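You operate a simulated robot arm through the tools that you are given. There is no shell and no other tool.

You are at the controls of a simulated robot arm. One attempt, no reset.

Task
Feed two discs from the hopper and lay them in the black tray.
Fine: the orange slider ends drawn back; the other discs stay in the hopper.
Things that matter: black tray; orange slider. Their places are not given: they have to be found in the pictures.

It is judged by the outcome, as a careful person would: the job done as asked, and still so three seconds after it is handed in. It fails if anything else is knocked over, pushed out of place, dropped, spilled or broken.

Robot
A 7-joint arm with a two-finger parallel gripper, fixed in place. Base frame: the origin is on the floor under the middle of its stand, x ahead of it, y to its left, z up; the work surface is at about z = 0.76. Readings come in m, rad, newtons and seconds.
With the tool pointing down near the work surface it reaches from about 0.44 to 0.92 m from the base axis. Its first joint turns from -2.496 to 2.496 rad. Payload 3 kg.
The TCP is the grasp point between the finger pads, 0.03 m short of the fingertips. In the tool frame z runs along the fingers and y along their closing line. Largest opening 0.094 m; finger width 0.028, thickness 0.01; the body of the gripper, 0.05 by 0.096 m, starts 0.055 m behind the TCP.
Orientation is that of the tool frame in the base frame, as a unit quaternion [w, x, y, z]. With the fingers straight down and closing along the base's y, the tool's x points along the base's -x, its y along +y and its z along -z.

Tools
- The arm moves only by the tool move_arm. Its argument "commands" is a list that holds one entry, the list of rows, each a list of 7 numbers: the turn, a rotation vector about the base's x, y, z in rad, then the shift along the base's x, y, z in mm, then the finger opening in mm, from 0 to 94. In form: [[[wx, wy, wz, tx, ty, tz, claw], ...]]. A call has 1 to 20 rows; each row shifts and turns the commanded pose from where the row before left it. Each row takes 0.2 s and may step no farther than 0.05 m and 0.15 rad from the row before; otherwise, or with a gripper value out of range, the whole call is refused. Where a pose cannot be reached the arm comes as near as it can. A force on the tool above 90 N (or 10 N above the force at the start of the call, whichever is more), or a blocked arm, ends the call early, and 0.2 s more pass. Each finger travels about 0.072 m/s and halts on what it meets, pressing with about 28 N; the grip force reading is that of the motor and also rises with nothing between the fingers. The clock runs only during rows and for 0.2 s after the last one: add rows that do not move to give the fingers time. The reply holds the time, the measured pose of the TCP, the force on the tool along the base axes, the opening and the grip force, in the units named above and with some noise, with the torque about the TCP (base axes, N m) and any sound that the robot's microphone picked up.
- Cameras (640 x 400 px; columns grow to the right, rows downward): "scene" is fixed at [0.0515, -0.6517, 1.4901]; the picture's right is [0.87, -0.49, 0.00], its down [-0.22, -0.40, -0.89] and it looks along [0.44, 0.78, -0.45] (base axes); focal length 330 px, centre (320, 200). "wrist" rides on the gripper at [0.076, 0.014, -0.102] in the tool frame; the picture's right is [-0.18, 0.98, 0.00], its down [-0.75, -0.14, -0.64] and it looks along [-0.63, -0.12, 0.77] (tool axes); focal length 243 px, centre (320, 200).
- capture(camera): a new picture of that camera. No time passes.
- locate(camera, pixels): for up to 12 pixels [column, row] of the newest picture of that camera ("zoom" is the newest enlarged one), the place [x, y, z] in the base frame of the surface seen there, good to about 0.003 m. No time passes.
- enlarge(camera, box): a new picture of the part [left, top, right, bottom] of that camera's present view, enlarged. No time passes.
- finish_job(): hands the job in; it is judged then, once.

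Leave the gripper open and the arm clear of the work at the hand-in unless told otherwise.

The tools are called after "Emit:" as name(argument=value, ...) on one line, values as JSON. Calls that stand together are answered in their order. move_arm: Moves the arm, as the interface text tells. Its arguments: {"type":"object","properties":{"commands":{"type":"array"}},"required":["commands"]} The other tools are called the same way: capture (camera) takes a picture; locate (camera, pixels) gives the place of the surface under pixels of a picture; enlarge (camera, box) takes an enlarged picture of a part of a camera's view; finish_job () hands the job in.

At the start:

```text
clock: 0.0
ee_pos: [0.5346, 0.5252, 1.0013]
tcp_rot: [0.0, -0.001, 1.0, 0.0]
wrist_force: [0.0, 0.1, 0.5]
ft_torque: [-0.01, 0.0, -0.01]
width: 0.0937
grasp_force: 0.1
```

scene: 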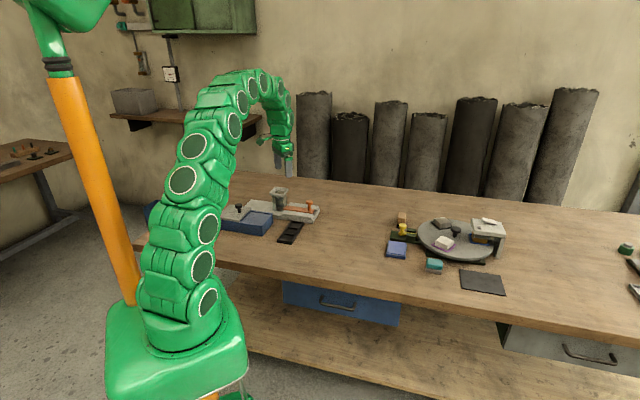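
wrist: 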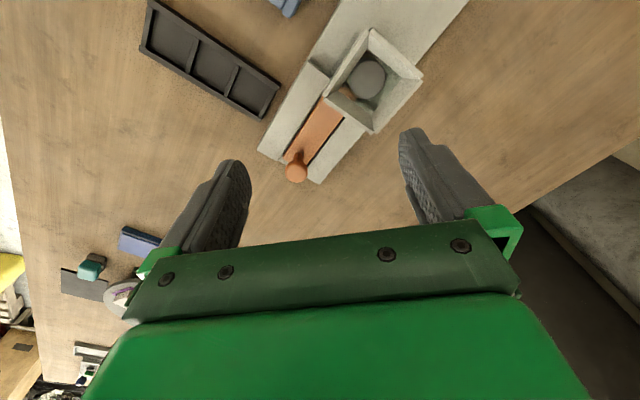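

I see the hopper with an orange slider around scene (285,205), and a black three-pocket tray near scene (290,233). I'll look at both more closely before moving anything.

Emit:
enlarge(camera="scene", box=[210, 170, 340, 251])

Emit:
enlarge(camera="wrist", box=[130, 0, 480, 219])

```text
4.92 times, centred on (275, 210) of scene
```

zoom: 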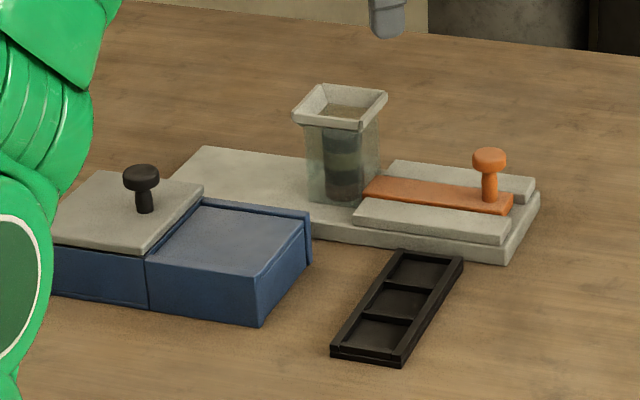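

```text
1.83 times, centred on (305, 110) of wrist
```

zoom: 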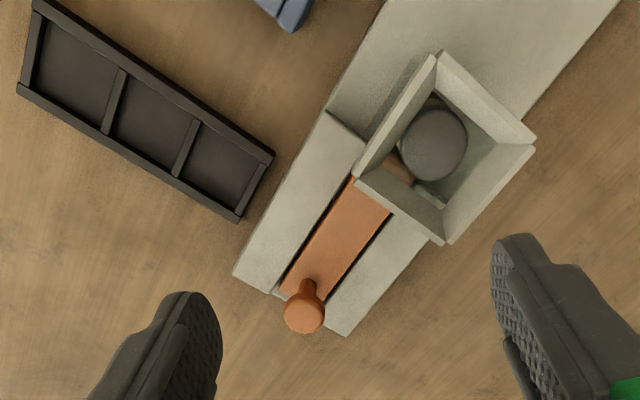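

The hopper is a translucent square tube holding a stack of discs. The orange slider runs in a channel with its knob at the outer end. I'll measure the key points with locate in the wrist picture and the scene view.

Emit:
locate(camera="wrist", pixels=[[296, 168], [290, 150], [322, 120], [330, 108], [368, 80], [370, 32], [421, 78], [372, 132], [326, 96], [260, 152], [318, 182], [430, 20]])

Emit:
capture(camera="scene")

Emit:
locate(camera="scene", pixels=[[309, 202], [310, 211], [296, 209], [285, 208], [262, 203], [252, 203], [295, 225], [289, 231], [285, 237], [279, 190], [279, 205], [313, 220]])

```text
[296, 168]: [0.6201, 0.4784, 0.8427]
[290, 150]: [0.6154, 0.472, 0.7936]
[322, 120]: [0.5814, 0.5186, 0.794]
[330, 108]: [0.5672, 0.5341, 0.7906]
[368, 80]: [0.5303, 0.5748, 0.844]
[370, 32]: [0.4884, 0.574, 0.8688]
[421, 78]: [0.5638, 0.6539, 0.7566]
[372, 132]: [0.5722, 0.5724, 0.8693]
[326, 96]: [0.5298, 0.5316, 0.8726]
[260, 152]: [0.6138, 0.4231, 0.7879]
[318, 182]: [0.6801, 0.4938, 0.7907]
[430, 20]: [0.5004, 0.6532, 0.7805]
```

```text
taken
```

scene: 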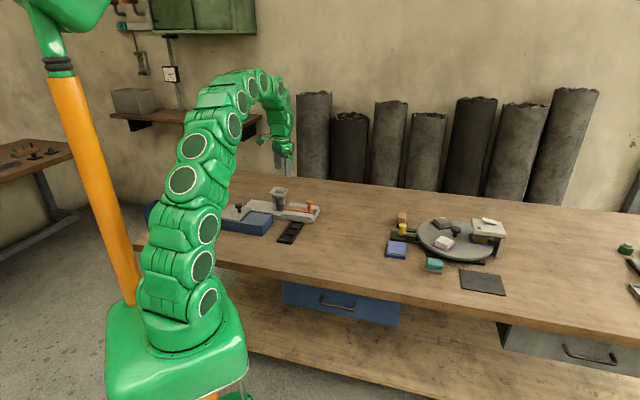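

```text
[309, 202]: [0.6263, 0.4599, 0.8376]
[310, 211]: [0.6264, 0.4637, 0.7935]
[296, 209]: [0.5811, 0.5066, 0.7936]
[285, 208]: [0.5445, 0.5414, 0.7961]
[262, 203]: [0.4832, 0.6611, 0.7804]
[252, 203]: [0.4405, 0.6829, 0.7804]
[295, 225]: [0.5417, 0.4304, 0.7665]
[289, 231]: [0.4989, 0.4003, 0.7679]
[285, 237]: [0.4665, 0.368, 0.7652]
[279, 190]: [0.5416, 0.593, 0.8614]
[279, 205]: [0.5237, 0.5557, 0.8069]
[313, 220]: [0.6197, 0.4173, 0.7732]
```

Platform top is at z≈0.780, slider top about 0.794, knob top about 0.843 and hopper rim about 0.87. I'll zoom in closer on the hopper and slider for a precise axis and stop geometry.

Emit:
enlarge(camera="scene", box=[264, 183, 324, 221])

```text
10.53 times, centred on (294, 202) of scene
```

zoom: 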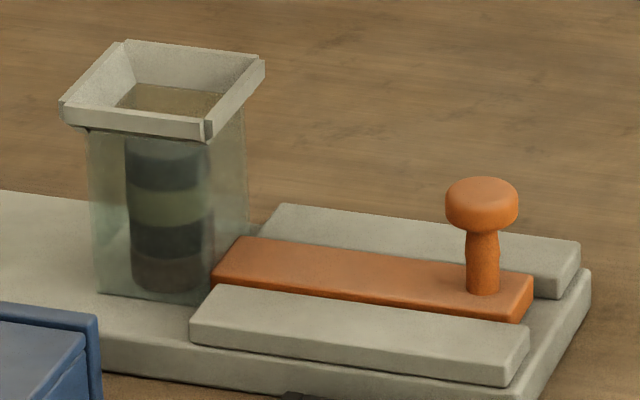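

Next I'll locate points on this zoom: knob cap, stem, slider edges, rails, hopper faces and rim.

Emit:
locate(camera="zoom", pixels=[[482, 184], [448, 205], [516, 205], [482, 225], [482, 288], [530, 285], [520, 312], [245, 240], [218, 278], [240, 248], [205, 292], [190, 325]])

Emit:
locate(camera="zoom", pixels=[[125, 42], [262, 62], [208, 135], [62, 105], [92, 135], [98, 290], [210, 300], [165, 100], [15, 215], [60, 320], [500, 370], [580, 245]])

```text
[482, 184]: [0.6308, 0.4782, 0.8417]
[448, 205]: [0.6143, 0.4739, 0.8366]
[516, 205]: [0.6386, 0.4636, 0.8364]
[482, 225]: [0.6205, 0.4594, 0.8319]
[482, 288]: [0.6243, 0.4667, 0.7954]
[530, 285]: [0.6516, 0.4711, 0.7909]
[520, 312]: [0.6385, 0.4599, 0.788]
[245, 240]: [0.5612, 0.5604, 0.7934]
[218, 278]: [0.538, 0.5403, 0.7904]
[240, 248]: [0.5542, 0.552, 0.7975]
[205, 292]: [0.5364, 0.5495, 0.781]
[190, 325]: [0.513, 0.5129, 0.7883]
```

```text
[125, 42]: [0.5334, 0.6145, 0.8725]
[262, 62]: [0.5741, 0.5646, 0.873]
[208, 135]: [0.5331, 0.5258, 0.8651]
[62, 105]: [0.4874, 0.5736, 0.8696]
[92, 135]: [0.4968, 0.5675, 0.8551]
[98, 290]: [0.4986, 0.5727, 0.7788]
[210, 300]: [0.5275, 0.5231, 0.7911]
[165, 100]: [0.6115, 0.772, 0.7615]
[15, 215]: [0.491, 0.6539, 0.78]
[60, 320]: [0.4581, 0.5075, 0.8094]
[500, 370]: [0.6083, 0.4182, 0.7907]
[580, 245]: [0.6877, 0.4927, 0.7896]
```

The slider axis runs from the knob at about (0.626, 0.469) to the hopper at about (0.532, 0.570), roughly 135° in plan. The slider is now drawn back, and pushing it toward the hopper should feed a disc out of the far side onto the platform. I'll turn the tool +45° so the fingers close along the slide direction, and stay high above the knob at z≈1.0 for a better look.

Emit:
move_arm(commands=[[[0, 0, 0.131, 15.2, -9.4, 0, 94], [0, 0, 0.131, 15.2, -9.4, 0, 94], [0, 0, 0.131, 15.2, -9.4, 0, 94], [0, 0, 0.131, 15.2, -9.4, 0, 94], [0, 0, 0.131, 15.2, -9.4, 0, 94], [0, 0, 0.13, 15.2, -9.4, 0, 94], [0, 0, 0, 0, 0, 0, 94]]])

Emit:
capture(camera="wrist")

Emit:
capture(camera="scene")

```text
clock: 1.6
ee_pos: [0.6279, 0.4693, 1.0024]
tcp_rot: [0.0, -0.383, 0.924, -0.001]
wrist_force: [0.0, -0.8, 0.4]
ft_torque: [-0.02, -0.02, -0.02]
width: 0.0942
grasp_force: 0.0
```

```text
taken
```

wrist: 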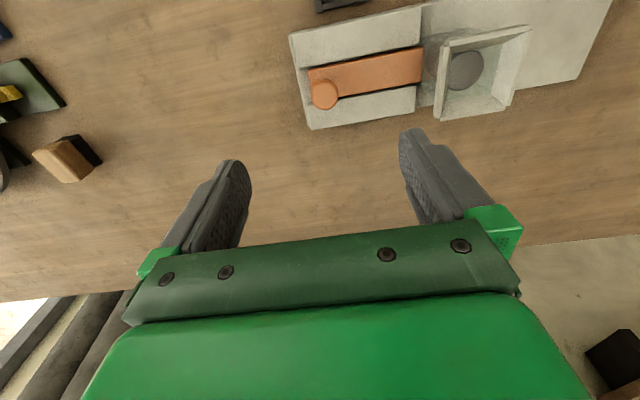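

```text
taken
```

scene: 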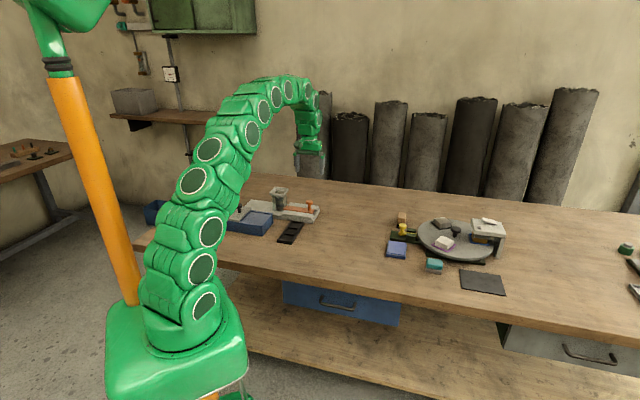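

The wrist view now shows the slider along the picture, with the knob at (323,95) and hopper at (480,75). I'll enlarge it and measure the slide axis.

Emit:
enlarge(camera="wrist", box=[280, 0, 620, 140])

```text
1.88 times, centred on (450, 70) of wrist
```

zoom: 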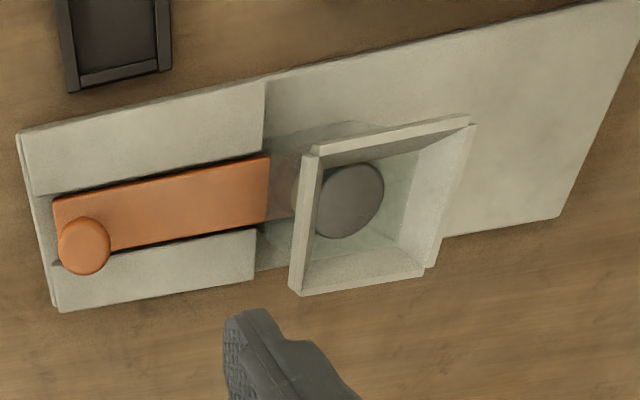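

Now I'll locate the rail, slider and platform edges in this zoom.

Emit:
locate(camera="zoom", pixels=[[20, 135], [264, 82], [60, 200], [266, 160], [264, 218], [115, 248], [62, 308], [252, 277], [84, 240], [62, 245], [106, 245], [84, 268]])

Emit:
locate(camera="zoom", pixels=[[590, 5], [556, 215], [450, 235], [300, 72], [350, 200], [325, 205], [380, 190], [352, 168], [312, 155], [468, 122], [428, 270], [298, 290]])

```text
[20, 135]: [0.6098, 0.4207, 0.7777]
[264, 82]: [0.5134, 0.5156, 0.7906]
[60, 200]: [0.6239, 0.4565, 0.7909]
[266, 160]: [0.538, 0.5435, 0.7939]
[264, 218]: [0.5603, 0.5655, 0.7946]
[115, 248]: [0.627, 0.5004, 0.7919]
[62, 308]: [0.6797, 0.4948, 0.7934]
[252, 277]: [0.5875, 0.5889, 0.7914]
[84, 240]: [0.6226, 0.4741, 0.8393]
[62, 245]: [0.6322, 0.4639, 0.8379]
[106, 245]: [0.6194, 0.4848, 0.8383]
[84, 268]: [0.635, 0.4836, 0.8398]
```

```text
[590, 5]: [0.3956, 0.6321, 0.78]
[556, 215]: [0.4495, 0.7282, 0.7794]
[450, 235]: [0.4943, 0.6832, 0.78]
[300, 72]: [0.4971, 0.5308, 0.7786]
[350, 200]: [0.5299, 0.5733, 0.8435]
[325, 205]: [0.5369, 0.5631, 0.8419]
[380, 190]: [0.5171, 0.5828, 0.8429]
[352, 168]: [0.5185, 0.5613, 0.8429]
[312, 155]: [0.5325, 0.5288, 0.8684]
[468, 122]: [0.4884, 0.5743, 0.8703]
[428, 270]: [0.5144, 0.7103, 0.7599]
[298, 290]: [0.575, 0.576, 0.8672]
```

The slide direction comes out as about (-0.705, 0.709). Knob centre is about (0.627, 0.474) with the cap at z 0.828–0.842, and the slider tip sits right at the hopper's front face. Next I'll lower over the knob to TCP z≈0.836, which puts the fingertips at 0.806, above the rails. The opening will be 60 mm, straddling the cap along the slide axis.

Emit:
move_arm(commands=[[[0, 0, 0, -0.9, 4.7, -40, 70], [0, 0, 0, 0, 0, -40, 60], [0, 0, 0, 0, 0, -40, 60], [0, 0, 0, 0, 0, -30, 60], [0, 0, 0, 0, 0, -10, 60], [0, 0, 0, 0, 0, -6, 60], [0, 0, 0, 0, 0, 0, 60]]])

Emit:
capture(camera="wrist")

Emit:
enlarge(camera="scene", box=[254, 155, 344, 227])

```text
clock: 3.2
ee_pos: [0.6262, 0.4733, 0.8342]
tcp_rot: [0.0, -0.382, 0.924, 0.0]
wrist_force: [0.1, 0.0, 0.3]
ft_torque: [0.01, 0.0, 0.0]
width: 0.06
grasp_force: 0.1
```

```text
taken
```

wrist: 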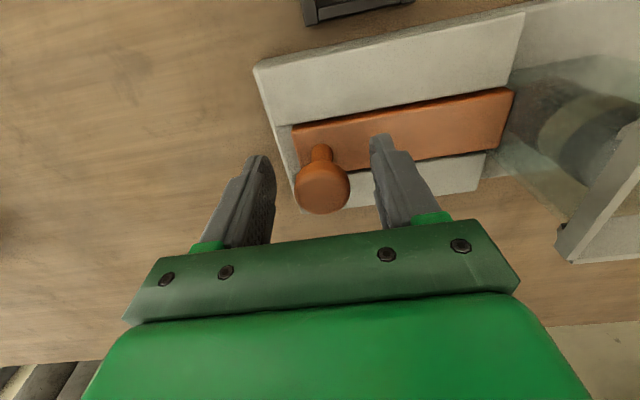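

```text
5.56 times, centred on (299, 191) of scene
```

zoom: 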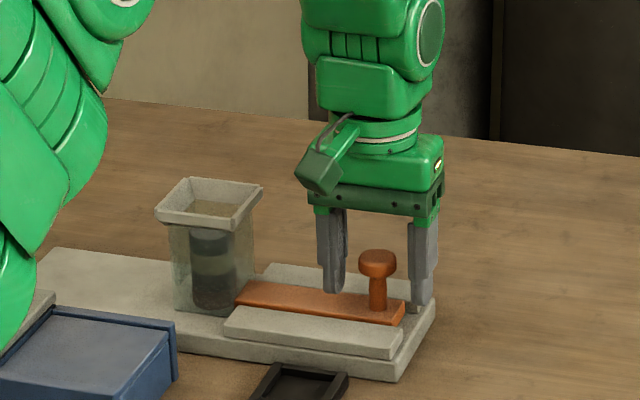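

The knob stands between the fingers. I'll check its place against the TCP using the wrist picture, cap at (322,188).

Emit:
locate(camera="wrist", pixels=[[322, 168], [297, 188], [349, 186], [322, 210], [322, 188], [322, 155], [497, 92], [513, 92], [500, 150]])

```text
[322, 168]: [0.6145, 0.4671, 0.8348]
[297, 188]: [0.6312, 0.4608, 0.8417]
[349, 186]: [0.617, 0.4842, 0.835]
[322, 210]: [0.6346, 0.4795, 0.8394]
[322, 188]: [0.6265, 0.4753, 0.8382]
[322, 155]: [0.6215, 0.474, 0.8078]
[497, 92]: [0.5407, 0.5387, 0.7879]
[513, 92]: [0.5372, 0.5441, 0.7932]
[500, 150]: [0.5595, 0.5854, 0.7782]
```

The knob is centred between the fingers to within 2 mm. Next I'll close onto the cap.

Emit:
move_arm(commands=[[[0, 0, 0, 0, 0, 0, 35], [0, 0, 0, 0, 0, 0, 25], [0, 0, 0, 0, 0, 0, 15], [0, 0, 0, 0, 0, 0, 15]]])

Emit:
enlarge(camera="scene", box=[254, 155, 344, 227])

```text
clock: 4.2
ee_pos: [0.6266, 0.474, 0.8339]
tcp_rot: [-0.001, -0.383, 0.924, 0.0]
wrist_force: [-4.8, 7.0, -2.1]
ft_torque: [0.09, 0.02, 0.05]
width: 0.029
grasp_force: 45.0
```

```text
5.56 times, centred on (299, 191) of scene
```

zoom: 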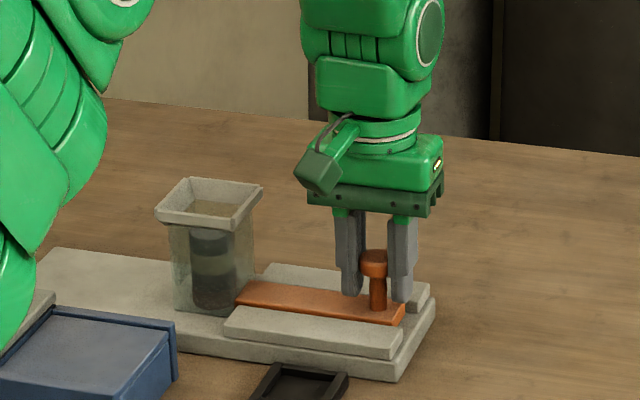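

I have the cap at width 29 mm, with only about 8 N along the slide. I'll push gently toward the hopper, first 20 mm in small steps, and watch the force.

Emit:
move_arm(commands=[[[0, 0, 0, -3.53, 3.54, 0, 15], [0, 0, 0, -3.53, 3.54, 0, 15], [0, 0, 0, -3.53, 3.54, 0, 15], [0, 0, 0, -3.53, 3.54, 0, 15]]])

Emit:
enlarge(camera="scene", box=[234, 165, 324, 227])

```text
clock: 5.2
ee_pos: [0.6118, 0.4878, 0.8356]
tcp_rot: [0.001, -0.383, 0.924, 0.0]
wrist_force: [26.4, 23.2, -23.0]
ft_torque: [0.26, -0.33, 0.08]
width: 0.0291
grasp_force: 45.2
```

```text
6.45 times, centred on (279, 196) of scene
```

zoom: 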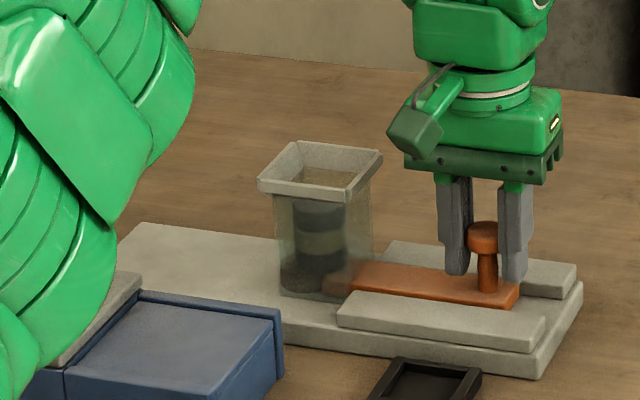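

The slider moved in about 20 mm and the bottom disc is shifting left in the hopper at zoom (300,275). The force is mostly sideways and vertical because of the tight grip (35 N across, 23 N down), with only about 2 N along the slide. I'll ease the fingers to a loose 33 mm, so they push the cap without clamping it, and check the force.

Emit:
move_arm(commands=[[[0, 0, 0, 0, 0, 0, 33], [0, 0, 0, 0, 0, 0, 33]]])

Emit:
capture(camera="wrist")

```text
clock: 5.8
ee_pos: [0.6119, 0.4866, 0.8349]
tcp_rot: [-0.001, -0.383, 0.924, -0.001]
wrist_force: [0.1, -1.2, -0.4]
ft_torque: [0.02, 0.0, -0.02]
width: 0.0328
grasp_force: 0.0
```

```text
taken
```

wrist: 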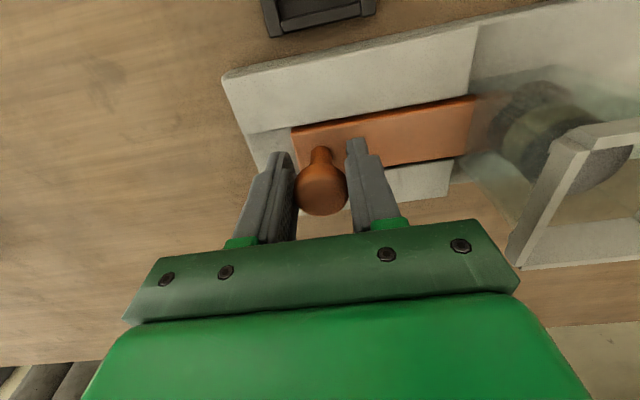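

The forces are gone and the cap sits loosely between the fingers. I'll go on pushing along the slide, 20 mm more.

Emit:
move_arm(commands=[[[0, 0, 0, -3.53, 3.54, 0, 33], [0, 0, 0, -3.53, 3.54, 0, 33], [0, 0, 0, -3.53, 3.54, 0, 33], [0, 0, 0, -3.53, 3.54, 0, 33]]])

Emit:
enlarge(camera="scene", box=[234, 165, 324, 227])

Emit:
capture(camera="wrist")

```text
clock: 6.8
ee_pos: [0.598, 0.5005, 0.8338]
tcp_rot: [0.0, -0.383, 0.924, 0.0]
wrist_force: [2.1, -1.1, -0.5]
ft_torque: [-0.01, 0.01, 0.02]
width: 0.0338
grasp_force: 0.7
```

```text
6.45 times, centred on (279, 196) of scene
```

zoom: 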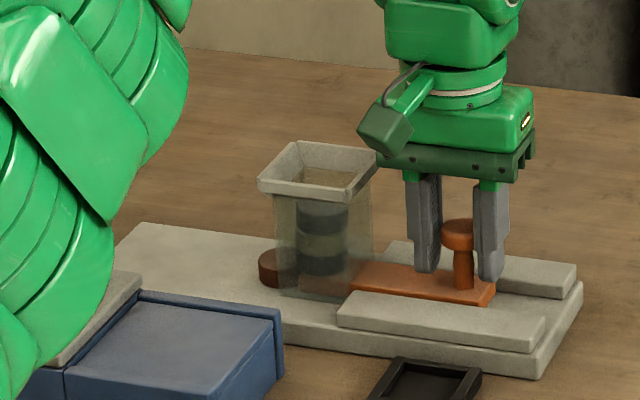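

```text
taken
```

wrist: 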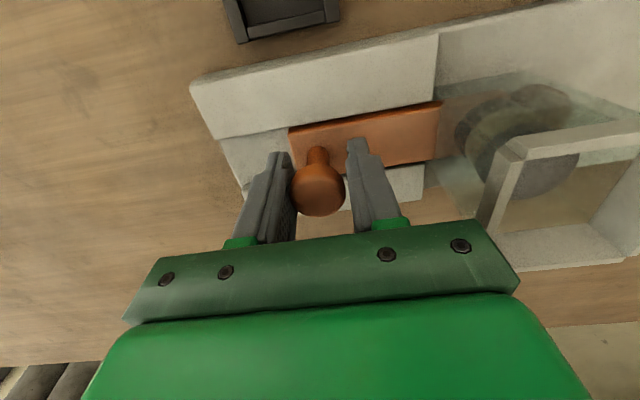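

A brown disc is coming out of the hopper's far side at zoom (270,265), with hardly any force. I'll push another 15 mm.

Emit:
move_arm(commands=[[[0, 0, 0, -3.53, 3.54, 0, 33], [0, 0, 0, -3.53, 3.54, 0, 33], [0, 0, 0, -3.53, 3.54, 0, 33]]])

Emit:
enlarge(camera="scene", box=[234, 165, 324, 227])

Emit:
capture(camera="wrist")

```text
clock: 7.6
ee_pos: [0.5876, 0.5108, 0.8319]
tcp_rot: [0.0, -0.383, 0.924, -0.001]
wrist_force: [1.4, -1.2, 1.0]
ft_torque: [-0.04, 0.0, -0.02]
width: 0.0338
grasp_force: 1.0
```

```text
6.45 times, centred on (279, 196) of scene
```

zoom: 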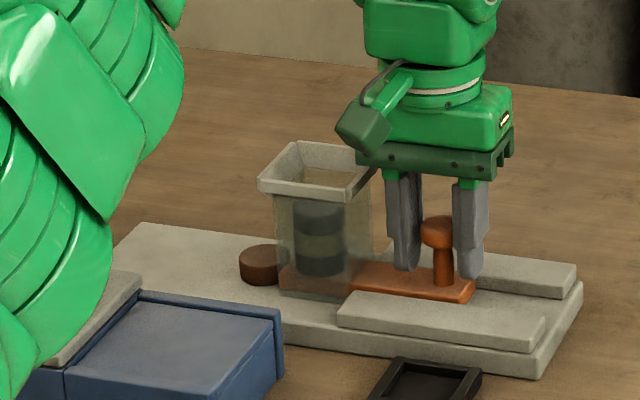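

```text
taken
```

wrist: 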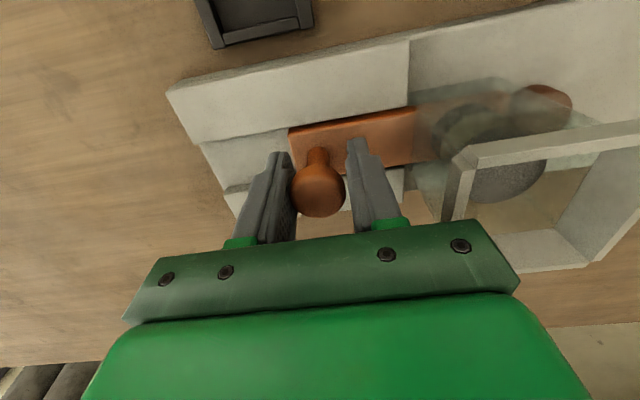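

The disc is nearly clear of the hopper. I want it about 15 mm farther out, so the gripper can come down behind the flared rim. I'll raise the TCP 5 mm to keep the gripper body well above the rim (0.873), then push 15 mm more.

Emit:
move_arm(commands=[[[0, 0, 0, 0, 0, 6, 33], [0, 0, 0, -3.53, 3.54, 0, 33], [0, 0, 0, -3.53, 3.54, 0, 33], [0, 0, 0, -3.53, 3.54, 0, 33]]])

Emit:
enlarge(camera="scene", box=[234, 165, 324, 227])

Emit:
capture(camera="wrist")

```text
clock: 8.6
ee_pos: [0.5773, 0.5206, 0.8402]
tcp_rot: [0.0, -0.383, 0.924, 0.0]
wrist_force: [1.2, -1.4, 0.7]
ft_torque: [-0.01, -0.01, 0.0]
width: 0.034
grasp_force: 1.2
```

```text
6.45 times, centred on (279, 196) of scene
```

zoom: 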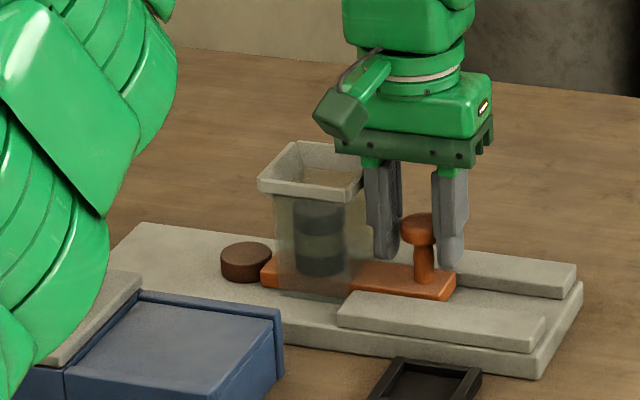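

```text
taken
```

wrist: 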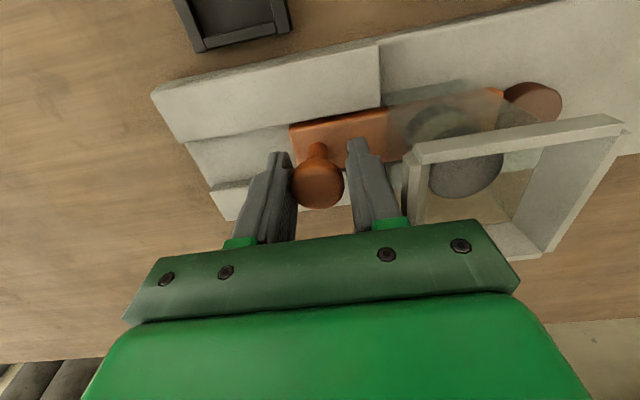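

The disc is fully out and the slider tip shows behind it. I'll locate the disc in the scene zoom at (246,250).

Emit:
locate(camera="zoom", pixels=[[245, 250], [221, 255], [270, 255], [245, 243], [245, 264], [245, 279], [268, 262], [268, 285]])

Emit:
locate(camera="wrist", pixels=[[534, 98], [508, 92], [560, 100], [534, 86], [500, 95]])

```text
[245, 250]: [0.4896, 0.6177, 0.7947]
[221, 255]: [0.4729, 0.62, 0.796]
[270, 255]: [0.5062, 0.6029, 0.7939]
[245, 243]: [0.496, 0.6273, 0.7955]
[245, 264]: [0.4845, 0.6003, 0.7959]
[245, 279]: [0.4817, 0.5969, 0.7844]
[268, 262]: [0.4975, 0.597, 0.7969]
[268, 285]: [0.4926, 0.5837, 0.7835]
```

```text
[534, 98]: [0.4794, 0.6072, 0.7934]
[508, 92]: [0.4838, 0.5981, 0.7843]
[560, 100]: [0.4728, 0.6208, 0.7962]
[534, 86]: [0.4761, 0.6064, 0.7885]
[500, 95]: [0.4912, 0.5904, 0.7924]
```

The disc's centre is at about (0.4895, 0.613), top at z 0.796, about 34 mm across and 15.5 mm thick. I'll nudge it 5 mm farther, then draw the slider back in 6 mm steps.

Emit:
move_arm(commands=[[[0, 0, 0, -3.53, 3.54, 0, 33], [0, 0, 0, 0, 0, 0, 33]]])

Emit:
move_arm(commands=[[[0, 0, 0, 4.24, -4.25, 0, 33], [0, 0, 0, 4.24, -4.25, 0, 33], [0, 0, 0, 4.24, -4.25, 0, 33], [0, 0, 0, 4.24, -4.25, 0, 33], [0, 0, 0, 4.24, -4.25, 0, 33], [0, 0, 0, 4.24, -4.25, 0, 33], [0, 0, 0, 4.24, -4.25, 0, 33], [0, 0, 0, 4.24, -4.25, 0, 33], [0, 0, 0, 4.24, -4.25, 0, 33], [0, 0, 0, 4.24, -4.25, 0, 33], [0, 0, 0, 0, 0, 0, 33]]])

Emit:
enlarge(camera="scene", box=[234, 165, 324, 227])

```text
clock: 9.2
ee_pos: [0.5737, 0.5245, 0.8414]
tcp_rot: [0.0, -0.382, 0.924, 0.0]
wrist_force: [6.6, -4.8, -2.8]
ft_torque: [0.07, 0.04, 0.02]
width: 0.0319
grasp_force: 0.1
```

```text
clock: 11.6
ee_pos: [0.6155, 0.4822, 0.84]
tcp_rot: [0.001, -0.382, 0.924, 0.001]
wrist_force: [-0.6, -0.1, -0.4]
ft_torque: [0.03, 0.04, 0.01]
width: 0.0335
grasp_force: 0.6
```

```text
6.45 times, centred on (279, 196) of scene
```

zoom: 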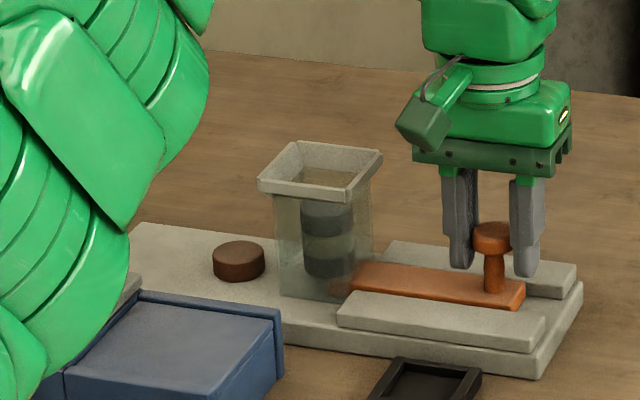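

The inward stop was just reached at 8 N, and the slider is now mostly drawn back. I'll pull the remaining 14 mm or so in 3 mm steps, watching for the outward stop.

Emit:
move_arm(commands=[[[0, 0, 0, 2.12, -2.13, 0, 33], [0, 0, 0, 2.12, -2.13, 0, 33], [0, 0, 0, 2.12, -2.13, 0, 33], [0, 0, 0, 2.12, -2.13, 0, 33], [0, 0, 0, 0, 0, 0, 33]]])

Emit:
enlarge(camera="scene", box=[234, 165, 324, 227])

```text
clock: 12.8
ee_pos: [0.6219, 0.4746, 0.8403]
tcp_rot: [0.0, -0.383, 0.924, 0.001]
wrist_force: [-0.4, 0.3, 0.0]
ft_torque: [-0.02, 0.03, -0.02]
width: 0.0333
grasp_force: 0.3
```

```text
6.45 times, centred on (279, 196) of scene
```

zoom: 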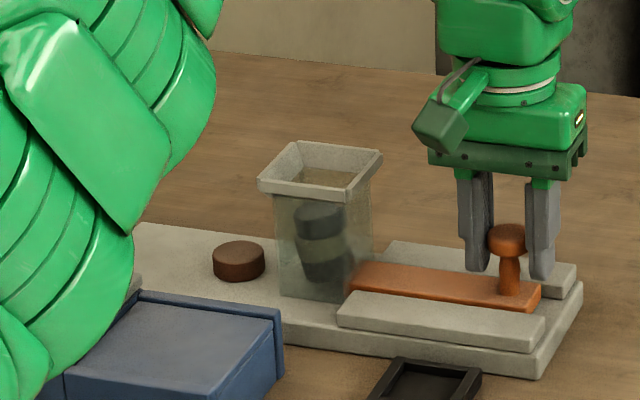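

The stack is tipping off the slider's end and isn't fully down yet. I'll draw back 6 mm more in 2 mm steps.

Emit:
move_arm(commands=[[[0, 0, 0, 1.42, -1.42, 0, 33], [0, 0, 0, 1.42, -1.42, 0, 33], [0, 0, 0, 1.42, -1.42, 0, 33], [0, 0, 0, 0, 0, 0, 33]]])

Emit:
enlarge(camera="scene", box=[234, 165, 324, 227])

```text
clock: 13.8
ee_pos: [0.6282, 0.4703, 0.8414]
tcp_rot: [0.0, -0.382, 0.924, 0.001]
wrist_force: [-2.7, 3.0, -0.2]
ft_torque: [0.04, 0.05, -0.01]
width: 0.0349
grasp_force: 1.9
```

```text
6.45 times, centred on (279, 196) of scene
```

zoom: 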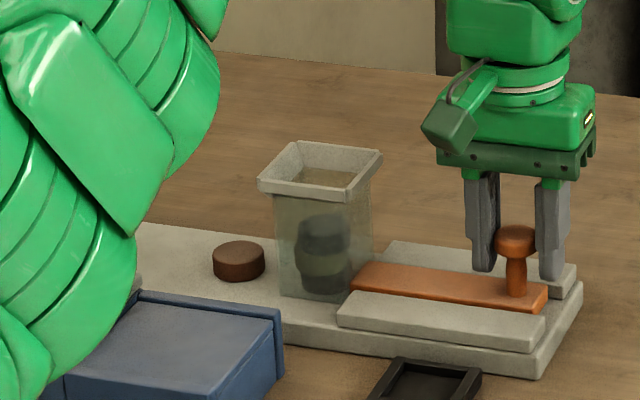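

The stack has dropped. I'll look closer at how it sits.

Emit:
enlarge(camera="scene", box=[259, 183, 299, 211])

Emit:
capture(camera="wrist")

```text
14.29 times, centred on (279, 197) of scene
```

zoom: 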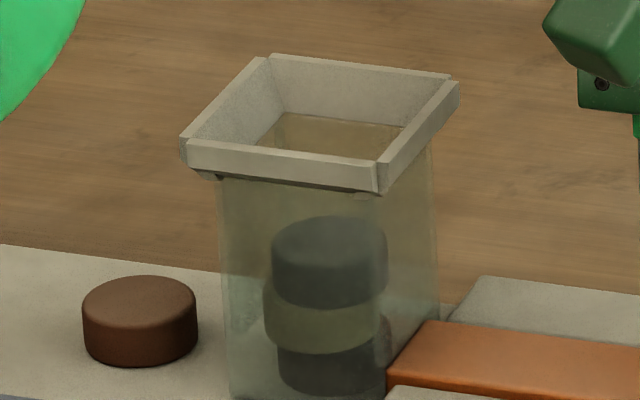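

```text
taken
```

wrist: 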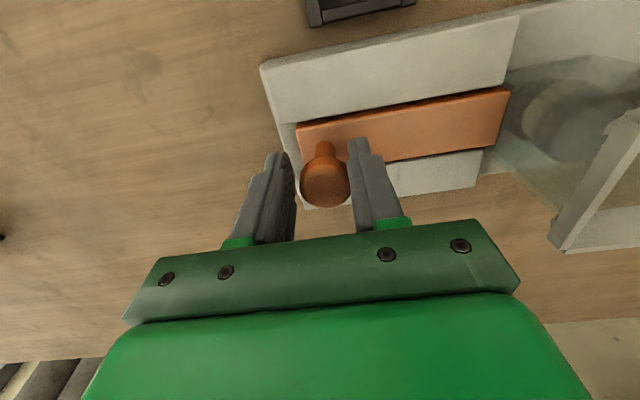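

The brown disc lies on the platform, and three discs remain in the hopper, dropped against the base. Next I'll open a little, rise off the knob, and turn -90° so the fingers close across the slide. Then I'll move above the brown disc at (0.486, 0.616), z≈1.0.

Emit:
move_arm(commands=[[[0, 0, 0, 0, 0, 0, 48], [0, 0, 0, 0, 0, 20, 48], [0, 0, 0, 0, 0, 40, 48], [0, 0, 0, 0, 0, 50, 48], [0, 0, 0, 0, 0, 50, 60], [0, 0, -0.1428, -12.9, 13.3, 0, 70], [0, 0, -0.1428, -12.9, 13.3, 0, 70], [0, 0, -0.1428, -12.9, 13.3, 0, 70], [0, 0, -0.1428, -12.9, 13.3, 0, 70], [0, 0, -0.1428, -12.9, 13.3, 0, 70], [0, 0, -0.1428, -12.9, 13.3, 0, 70], [0, 0, -0.1428, -12.9, 13.3, 0, 70], [0, 0, -0.1428, -12.9, 13.3, 0, 70], [0, 0, -0.1428, -12.9, 13.3, 0, 70], [0, 0, -0.1428, -12.9, 13.3, 0, 70], [0, 0, -0.1428, -12.9, 13.3, 0, 70], [0, 0, 0, 0, 0, 0, 70]]])

Emit:
capture(camera="wrist")

Emit:
capture(camera="scene")

```text
clock: 17.4
ee_pos: [0.4877, 0.6171, 0.9999]
tcp_rot: [0.0, 0.383, 0.924, 0.0]
wrist_force: [-0.4, 0.0, -0.1]
ft_torque: [0.02, 0.01, -0.01]
width: 0.07
grasp_force: 0.0
```

```text
taken
```

wrist: 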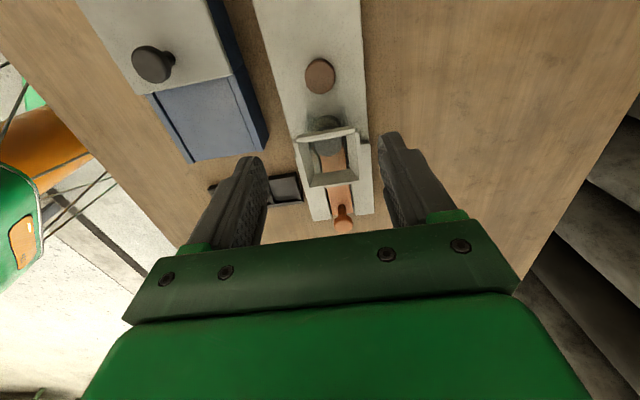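

```text
taken
```

scene: 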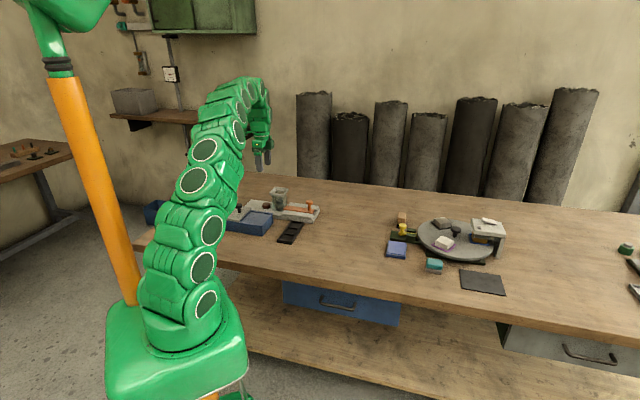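

From the far side I see the brown disc at wrist (320,75), the hopper behind it, and the slider drawn back. I'll enlarge and measure the disc.

Emit:
enlarge(camera="wrist", box=[250, 30, 410, 130])

Emit:
locate(camera="wrist", pixels=[[320, 76], [306, 76], [335, 76], [320, 60], [320, 93], [263, 60], [368, 60], [345, 155], [322, 140], [300, 137], [355, 130]])

```text
4.00 times, centred on (330, 80) of wrist
```

zoom: 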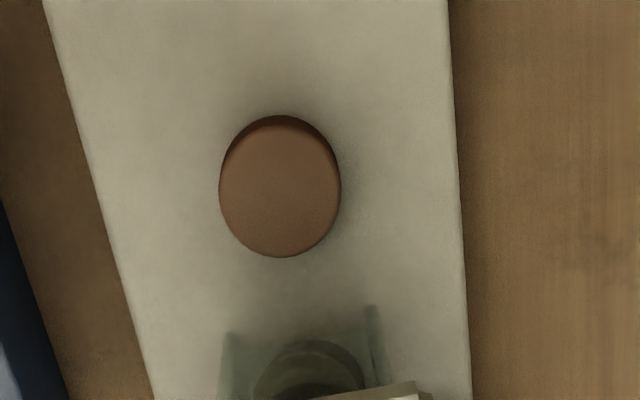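

```text
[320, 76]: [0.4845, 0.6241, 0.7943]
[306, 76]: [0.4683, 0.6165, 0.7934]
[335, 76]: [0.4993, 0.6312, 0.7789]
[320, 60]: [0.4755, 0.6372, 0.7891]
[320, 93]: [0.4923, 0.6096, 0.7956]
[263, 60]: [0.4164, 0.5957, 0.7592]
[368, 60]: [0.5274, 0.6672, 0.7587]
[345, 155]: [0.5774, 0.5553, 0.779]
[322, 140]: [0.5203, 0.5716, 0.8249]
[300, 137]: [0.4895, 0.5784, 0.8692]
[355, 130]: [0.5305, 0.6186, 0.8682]
```

I'll measure the disc edges precisely in the zoom, then again from the scene view.

Emit:
locate(camera="zoom", pixels=[[280, 190], [224, 190], [337, 190], [282, 135], [284, 252], [240, 150], [325, 235], [325, 150], [240, 235]])

Emit:
enlarge(camera="scene", box=[247, 190, 287, 218])

```text
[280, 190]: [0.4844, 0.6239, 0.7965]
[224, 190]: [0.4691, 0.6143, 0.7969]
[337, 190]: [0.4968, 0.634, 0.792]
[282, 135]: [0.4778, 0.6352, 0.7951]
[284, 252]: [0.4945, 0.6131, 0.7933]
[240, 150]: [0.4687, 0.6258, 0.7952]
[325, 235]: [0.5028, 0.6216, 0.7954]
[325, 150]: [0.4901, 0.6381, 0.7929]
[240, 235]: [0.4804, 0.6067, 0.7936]
```

```text
14.29 times, centred on (267, 204) of scene
```

zoom: 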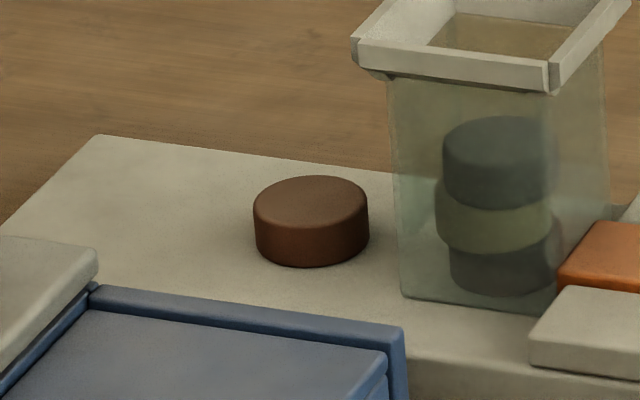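

Emit:
locate(camera="zoom", pixels=[[311, 202], [257, 210], [366, 208], [311, 180], [311, 226], [475, 160], [400, 295], [395, 90], [352, 45]])

```text
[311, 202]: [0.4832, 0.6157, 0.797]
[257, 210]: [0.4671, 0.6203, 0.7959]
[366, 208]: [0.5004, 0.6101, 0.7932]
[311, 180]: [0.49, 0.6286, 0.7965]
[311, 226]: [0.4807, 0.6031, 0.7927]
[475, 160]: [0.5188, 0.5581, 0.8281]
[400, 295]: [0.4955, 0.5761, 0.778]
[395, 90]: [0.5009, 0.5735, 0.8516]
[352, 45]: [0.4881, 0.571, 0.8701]
```

Both views put the disc at about (0.485, 0.6195) with top z≈0.796. Before picking I'll measure the tray's pockets and walls, because that decides how high to grip the disc.

Emit:
enlarge(camera="scene", box=[270, 215, 310, 247])

```text
12.50 times, centred on (290, 231) of scene
```

zoom: 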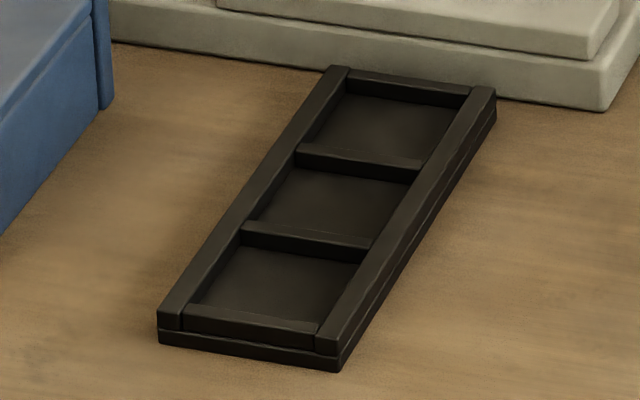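

Emit:
locate(camera="zoom", pixels=[[333, 72], [488, 94], [328, 340], [165, 318], [395, 120], [335, 200], [280, 285], [355, 157], [305, 236], [408, 84], [250, 325], [210, 358]])

Emit:
locate(camera="zoom", pixels=[[345, 95], [465, 107], [422, 158], [300, 150], [297, 168], [408, 184], [375, 235], [250, 222], [240, 250], [358, 265], [318, 322], [195, 300]])

```text
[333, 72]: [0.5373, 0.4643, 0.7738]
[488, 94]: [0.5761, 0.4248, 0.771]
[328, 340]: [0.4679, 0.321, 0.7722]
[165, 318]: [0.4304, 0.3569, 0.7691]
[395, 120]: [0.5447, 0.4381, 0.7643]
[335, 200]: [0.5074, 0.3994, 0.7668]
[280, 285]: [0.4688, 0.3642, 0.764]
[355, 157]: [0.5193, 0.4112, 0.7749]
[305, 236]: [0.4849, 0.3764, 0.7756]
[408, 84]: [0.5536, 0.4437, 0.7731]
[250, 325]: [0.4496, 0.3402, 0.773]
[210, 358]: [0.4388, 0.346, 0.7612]
```

```text
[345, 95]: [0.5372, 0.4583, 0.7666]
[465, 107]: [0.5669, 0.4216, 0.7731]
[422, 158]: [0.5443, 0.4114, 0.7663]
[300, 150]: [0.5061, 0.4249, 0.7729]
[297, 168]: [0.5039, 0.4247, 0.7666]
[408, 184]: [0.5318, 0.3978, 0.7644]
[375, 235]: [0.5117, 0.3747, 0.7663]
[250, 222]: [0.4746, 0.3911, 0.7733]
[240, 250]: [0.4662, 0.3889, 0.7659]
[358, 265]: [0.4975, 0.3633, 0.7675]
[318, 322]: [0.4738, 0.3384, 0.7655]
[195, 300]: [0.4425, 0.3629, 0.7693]
```

The tray's long axis lies at 45°. The wall tops are at about 0.774 and the floor at about 0.7655, with pockets about 44 mm square at a spacing of 49 mm. I'll grip the disc with the fingertips 7 mm above the platform (TCP z≈0.8175), so they stay above the tray walls when I set it down. First I'll descend, open 60 mm, over (0.485, 0.6195).

Emit:
move_arm(commands=[[[0, 0, 0, -2.7, 2.4, -45, 60], [0, 0, 0, 0, 0, -45, 60], [0, 0, 0, 0, 0, -40, 60], [0, 0, 0, 0, 0, -22, 60], [0, 0, 0, 0, 0, 0, 60]]])

Emit:
capture(camera="wrist")

Emit:
enlarge(camera="scene", box=[234, 165, 324, 227])

```text
clock: 18.6
ee_pos: [0.4831, 0.6212, 0.8473]
tcp_rot: [0.0, 0.383, 0.924, 0.0]
wrist_force: [-0.5, -0.4, 0.0]
ft_torque: [-0.02, 0.01, 0.03]
width: 0.06
grasp_force: 0.0
```

```text
taken
```

wrist: 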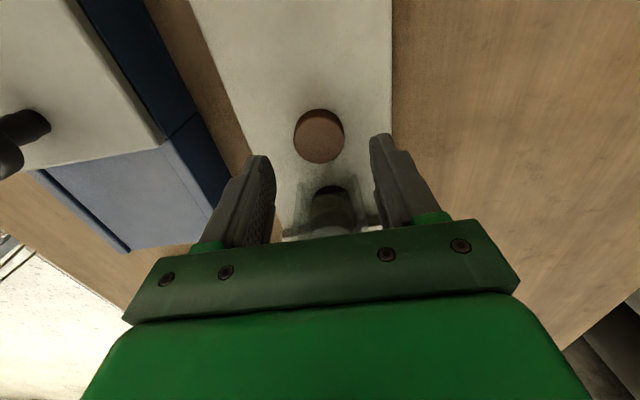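

```text
6.45 times, centred on (279, 196) of scene
```

zoom: 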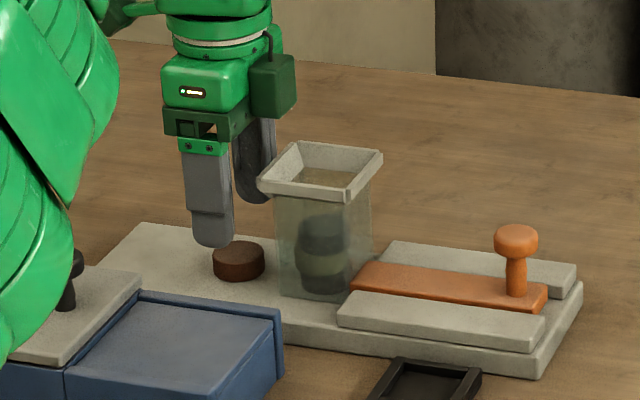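

The scene zoom shows a green block on the hopper side of the gripper, at zoom (275,85), which could come close to the hopper rim. I'll measure it before going lower.

Emit:
locate(camera="zoom", pixels=[[255, 112], [292, 108], [292, 70], [275, 90], [250, 90], [170, 135], [240, 135], [212, 240], [252, 195], [345, 180], [265, 185], [378, 155]])

Emit:
enlarge(camera="scene", box=[249, 160, 299, 205])

```text
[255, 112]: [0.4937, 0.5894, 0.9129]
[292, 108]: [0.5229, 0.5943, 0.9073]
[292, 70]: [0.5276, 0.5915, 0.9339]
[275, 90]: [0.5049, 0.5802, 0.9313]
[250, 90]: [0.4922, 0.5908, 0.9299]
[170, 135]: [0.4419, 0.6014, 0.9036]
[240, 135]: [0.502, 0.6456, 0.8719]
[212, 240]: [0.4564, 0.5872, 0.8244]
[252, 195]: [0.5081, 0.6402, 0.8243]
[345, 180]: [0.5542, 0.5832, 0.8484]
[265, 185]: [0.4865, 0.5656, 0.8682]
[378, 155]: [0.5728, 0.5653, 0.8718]
```

```text
8.89 times, centred on (274, 182) of scene
```

zoom: 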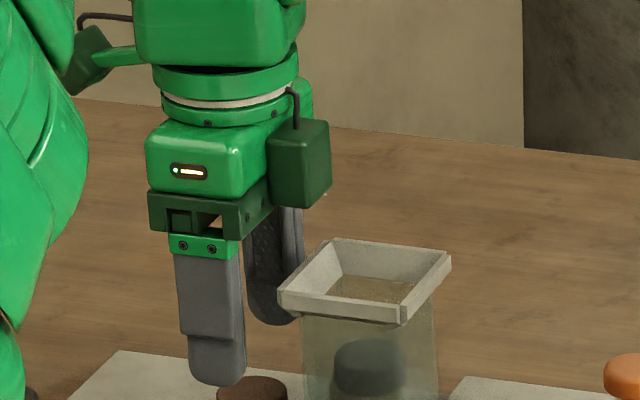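

The dark block, on the side opposite the camera, has its bottom about 60 mm above the TCP and reaches about 48 mm toward the hopper. I'll measure its lower edge and the rim more finely in this zoom.

Emit:
locate(camera="zoom", pixels=[[274, 196], [302, 204], [328, 190], [302, 160], [328, 150], [272, 150], [282, 290], [335, 242], [310, 265], [448, 255], [210, 230], [150, 225]])

```text
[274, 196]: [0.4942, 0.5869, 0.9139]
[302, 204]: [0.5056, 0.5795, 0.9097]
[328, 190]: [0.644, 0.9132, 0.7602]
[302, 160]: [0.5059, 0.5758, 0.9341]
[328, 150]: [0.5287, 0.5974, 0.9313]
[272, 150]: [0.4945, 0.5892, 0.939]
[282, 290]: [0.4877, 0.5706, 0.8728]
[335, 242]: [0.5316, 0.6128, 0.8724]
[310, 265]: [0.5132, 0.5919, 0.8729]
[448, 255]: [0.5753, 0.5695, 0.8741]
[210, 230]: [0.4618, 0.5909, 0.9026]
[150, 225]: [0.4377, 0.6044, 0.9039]
```

The block's bottom is 62 mm above the TCP, so gripping at TCP z≈0.8185 leaves about 7.5 mm over the rim. In both views the fingers line up with the disc along the slide, so that's acceptable with a purely vertical move. I'll go down 28.8 mm slowly with no sideways motion.

Emit:
move_arm(commands=[[[0, 0, 0, 0, 0, -12, 60], [0, 0, 0, 0, 0, -10, 60], [0, 0, 0, 0, 0, -4, 60], [0, 0, 0, 0, 0, -2.8, 60], [0, 0, 0, 0, 0, 0, 60]]])

Emit:
capture(camera="wrist")

Emit:
enlarge(camera="scene", box=[249, 170, 299, 215])

```text
clock: 19.8
ee_pos: [0.483, 0.6186, 0.82]
tcp_rot: [0.001, 0.382, 0.924, 0.0]
wrist_force: [0.4, -0.2, 0.2]
ft_torque: [-0.03, -0.01, 0.0]
width: 0.0599
grasp_force: 0.0
```

```text
taken
```

wrist: 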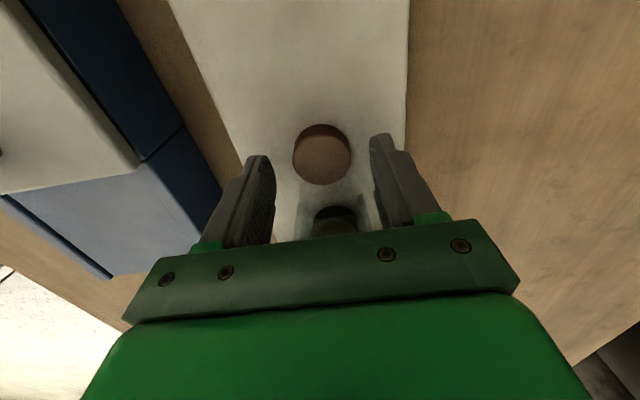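

```text
8.89 times, centred on (274, 192) of scene
```

zoom: 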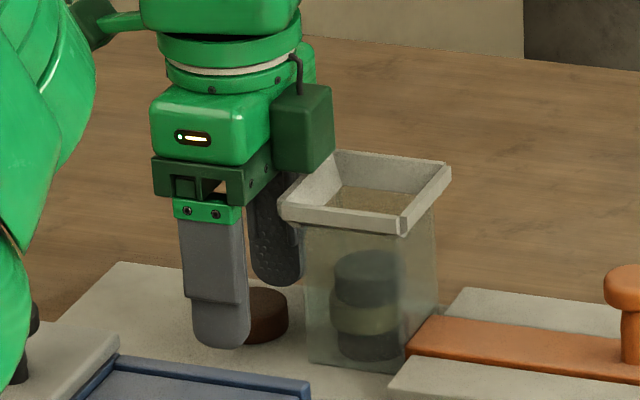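

Emit:
locate(camera="wrist", pixels=[[321, 158], [295, 158], [348, 156], [322, 137], [322, 182], [258, 160], [384, 140]])

Emit:
enlarge(camera="wrist", box=[230, 90, 420, 250])

```text
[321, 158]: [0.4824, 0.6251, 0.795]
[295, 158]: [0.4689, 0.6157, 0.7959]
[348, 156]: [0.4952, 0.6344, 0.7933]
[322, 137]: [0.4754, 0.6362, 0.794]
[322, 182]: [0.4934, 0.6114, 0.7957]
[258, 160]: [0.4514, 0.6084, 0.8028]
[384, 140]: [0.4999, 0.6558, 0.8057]
```

```text
2.50 times, centred on (325, 170) of wrist
```

zoom: 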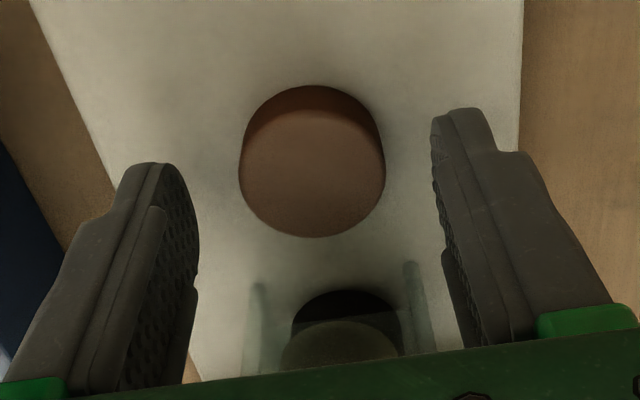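

The disc sits midway between the fingertips across, about 3 mm farther from the hopper than the TCP. I'll shift 3 mm away from the hopper and close.

Emit:
move_arm(commands=[[[0, 0, 0, -2.1, 2.1, 0, 55], [0, 0, 0, 0, 0, 0, 42], [0, 0, 0, 0, 0, 0, 32], [0, 0, 0, 0, 0, 0, 25], [0, 0, 0, 0, 0, 0, 25]]])

Emit:
capture(camera="wrist")

Emit:
enlarge(camera="scene", box=[249, 170, 299, 215])

```text
clock: 21.0
ee_pos: [0.4815, 0.6203, 0.8199]
tcp_rot: [0.0, 0.383, 0.924, 0.001]
wrist_force: [-0.6, 0.3, 1.1]
ft_torque: [0.01, 0.03, 0.01]
width: 0.0345
grasp_force: 27.9
```

```text
taken
```

wrist: 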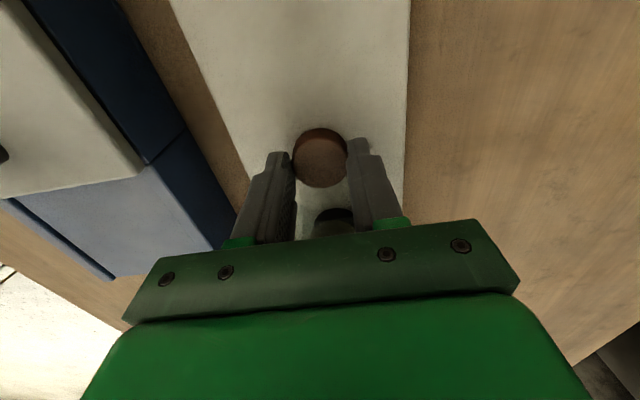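

```text
8.89 times, centred on (274, 192) of scene
```

zoom: 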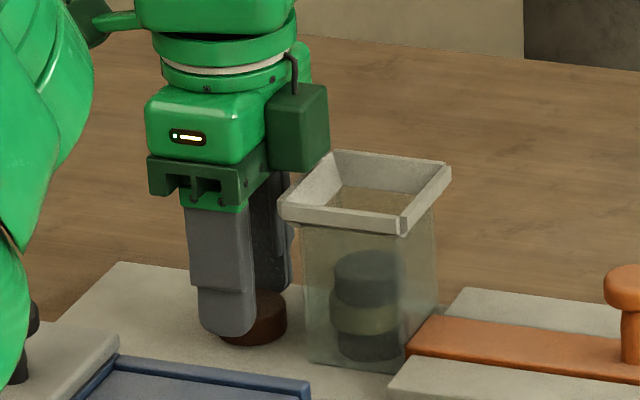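

I have the disc at width 34.5 mm with a firm grip. I'll lift straight up 30 mm and check that it's held.

Emit:
move_arm(commands=[[[0, 0, 0, 0, 0, 5, 25], [0, 0, 0, 0, 0, 10, 25], [0, 0, 0, 0, 0, 15, 25], [0, 0, 0, 0, 0, 30, 25], [0, 0, 0, 0, 0, 40, 25], [0, 0, 0, 0, 0, 0, 25]]])

Emit:
capture(camera="wrist")

Emit:
enlarge(camera="scene", box=[234, 145, 324, 217])

```text
clock: 22.4
ee_pos: [0.4783, 0.6241, 0.919]
tcp_rot: [0.0, 0.382, 0.924, 0.0]
wrist_force: [-0.1, -0.6, 0.1]
ft_torque: [-0.02, 0.04, -0.02]
width: 0.0343
grasp_force: 27.7
```

```text
taken
```

wrist: 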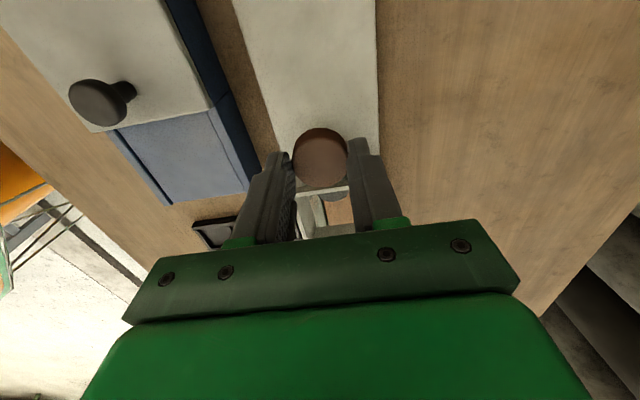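

```text
5.56 times, centred on (279, 181) of scene
```

zoom: 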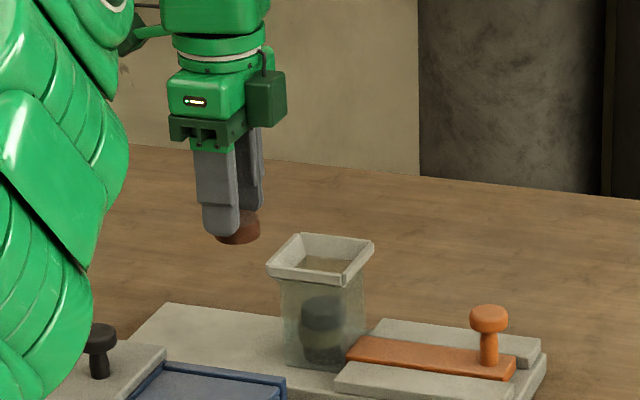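

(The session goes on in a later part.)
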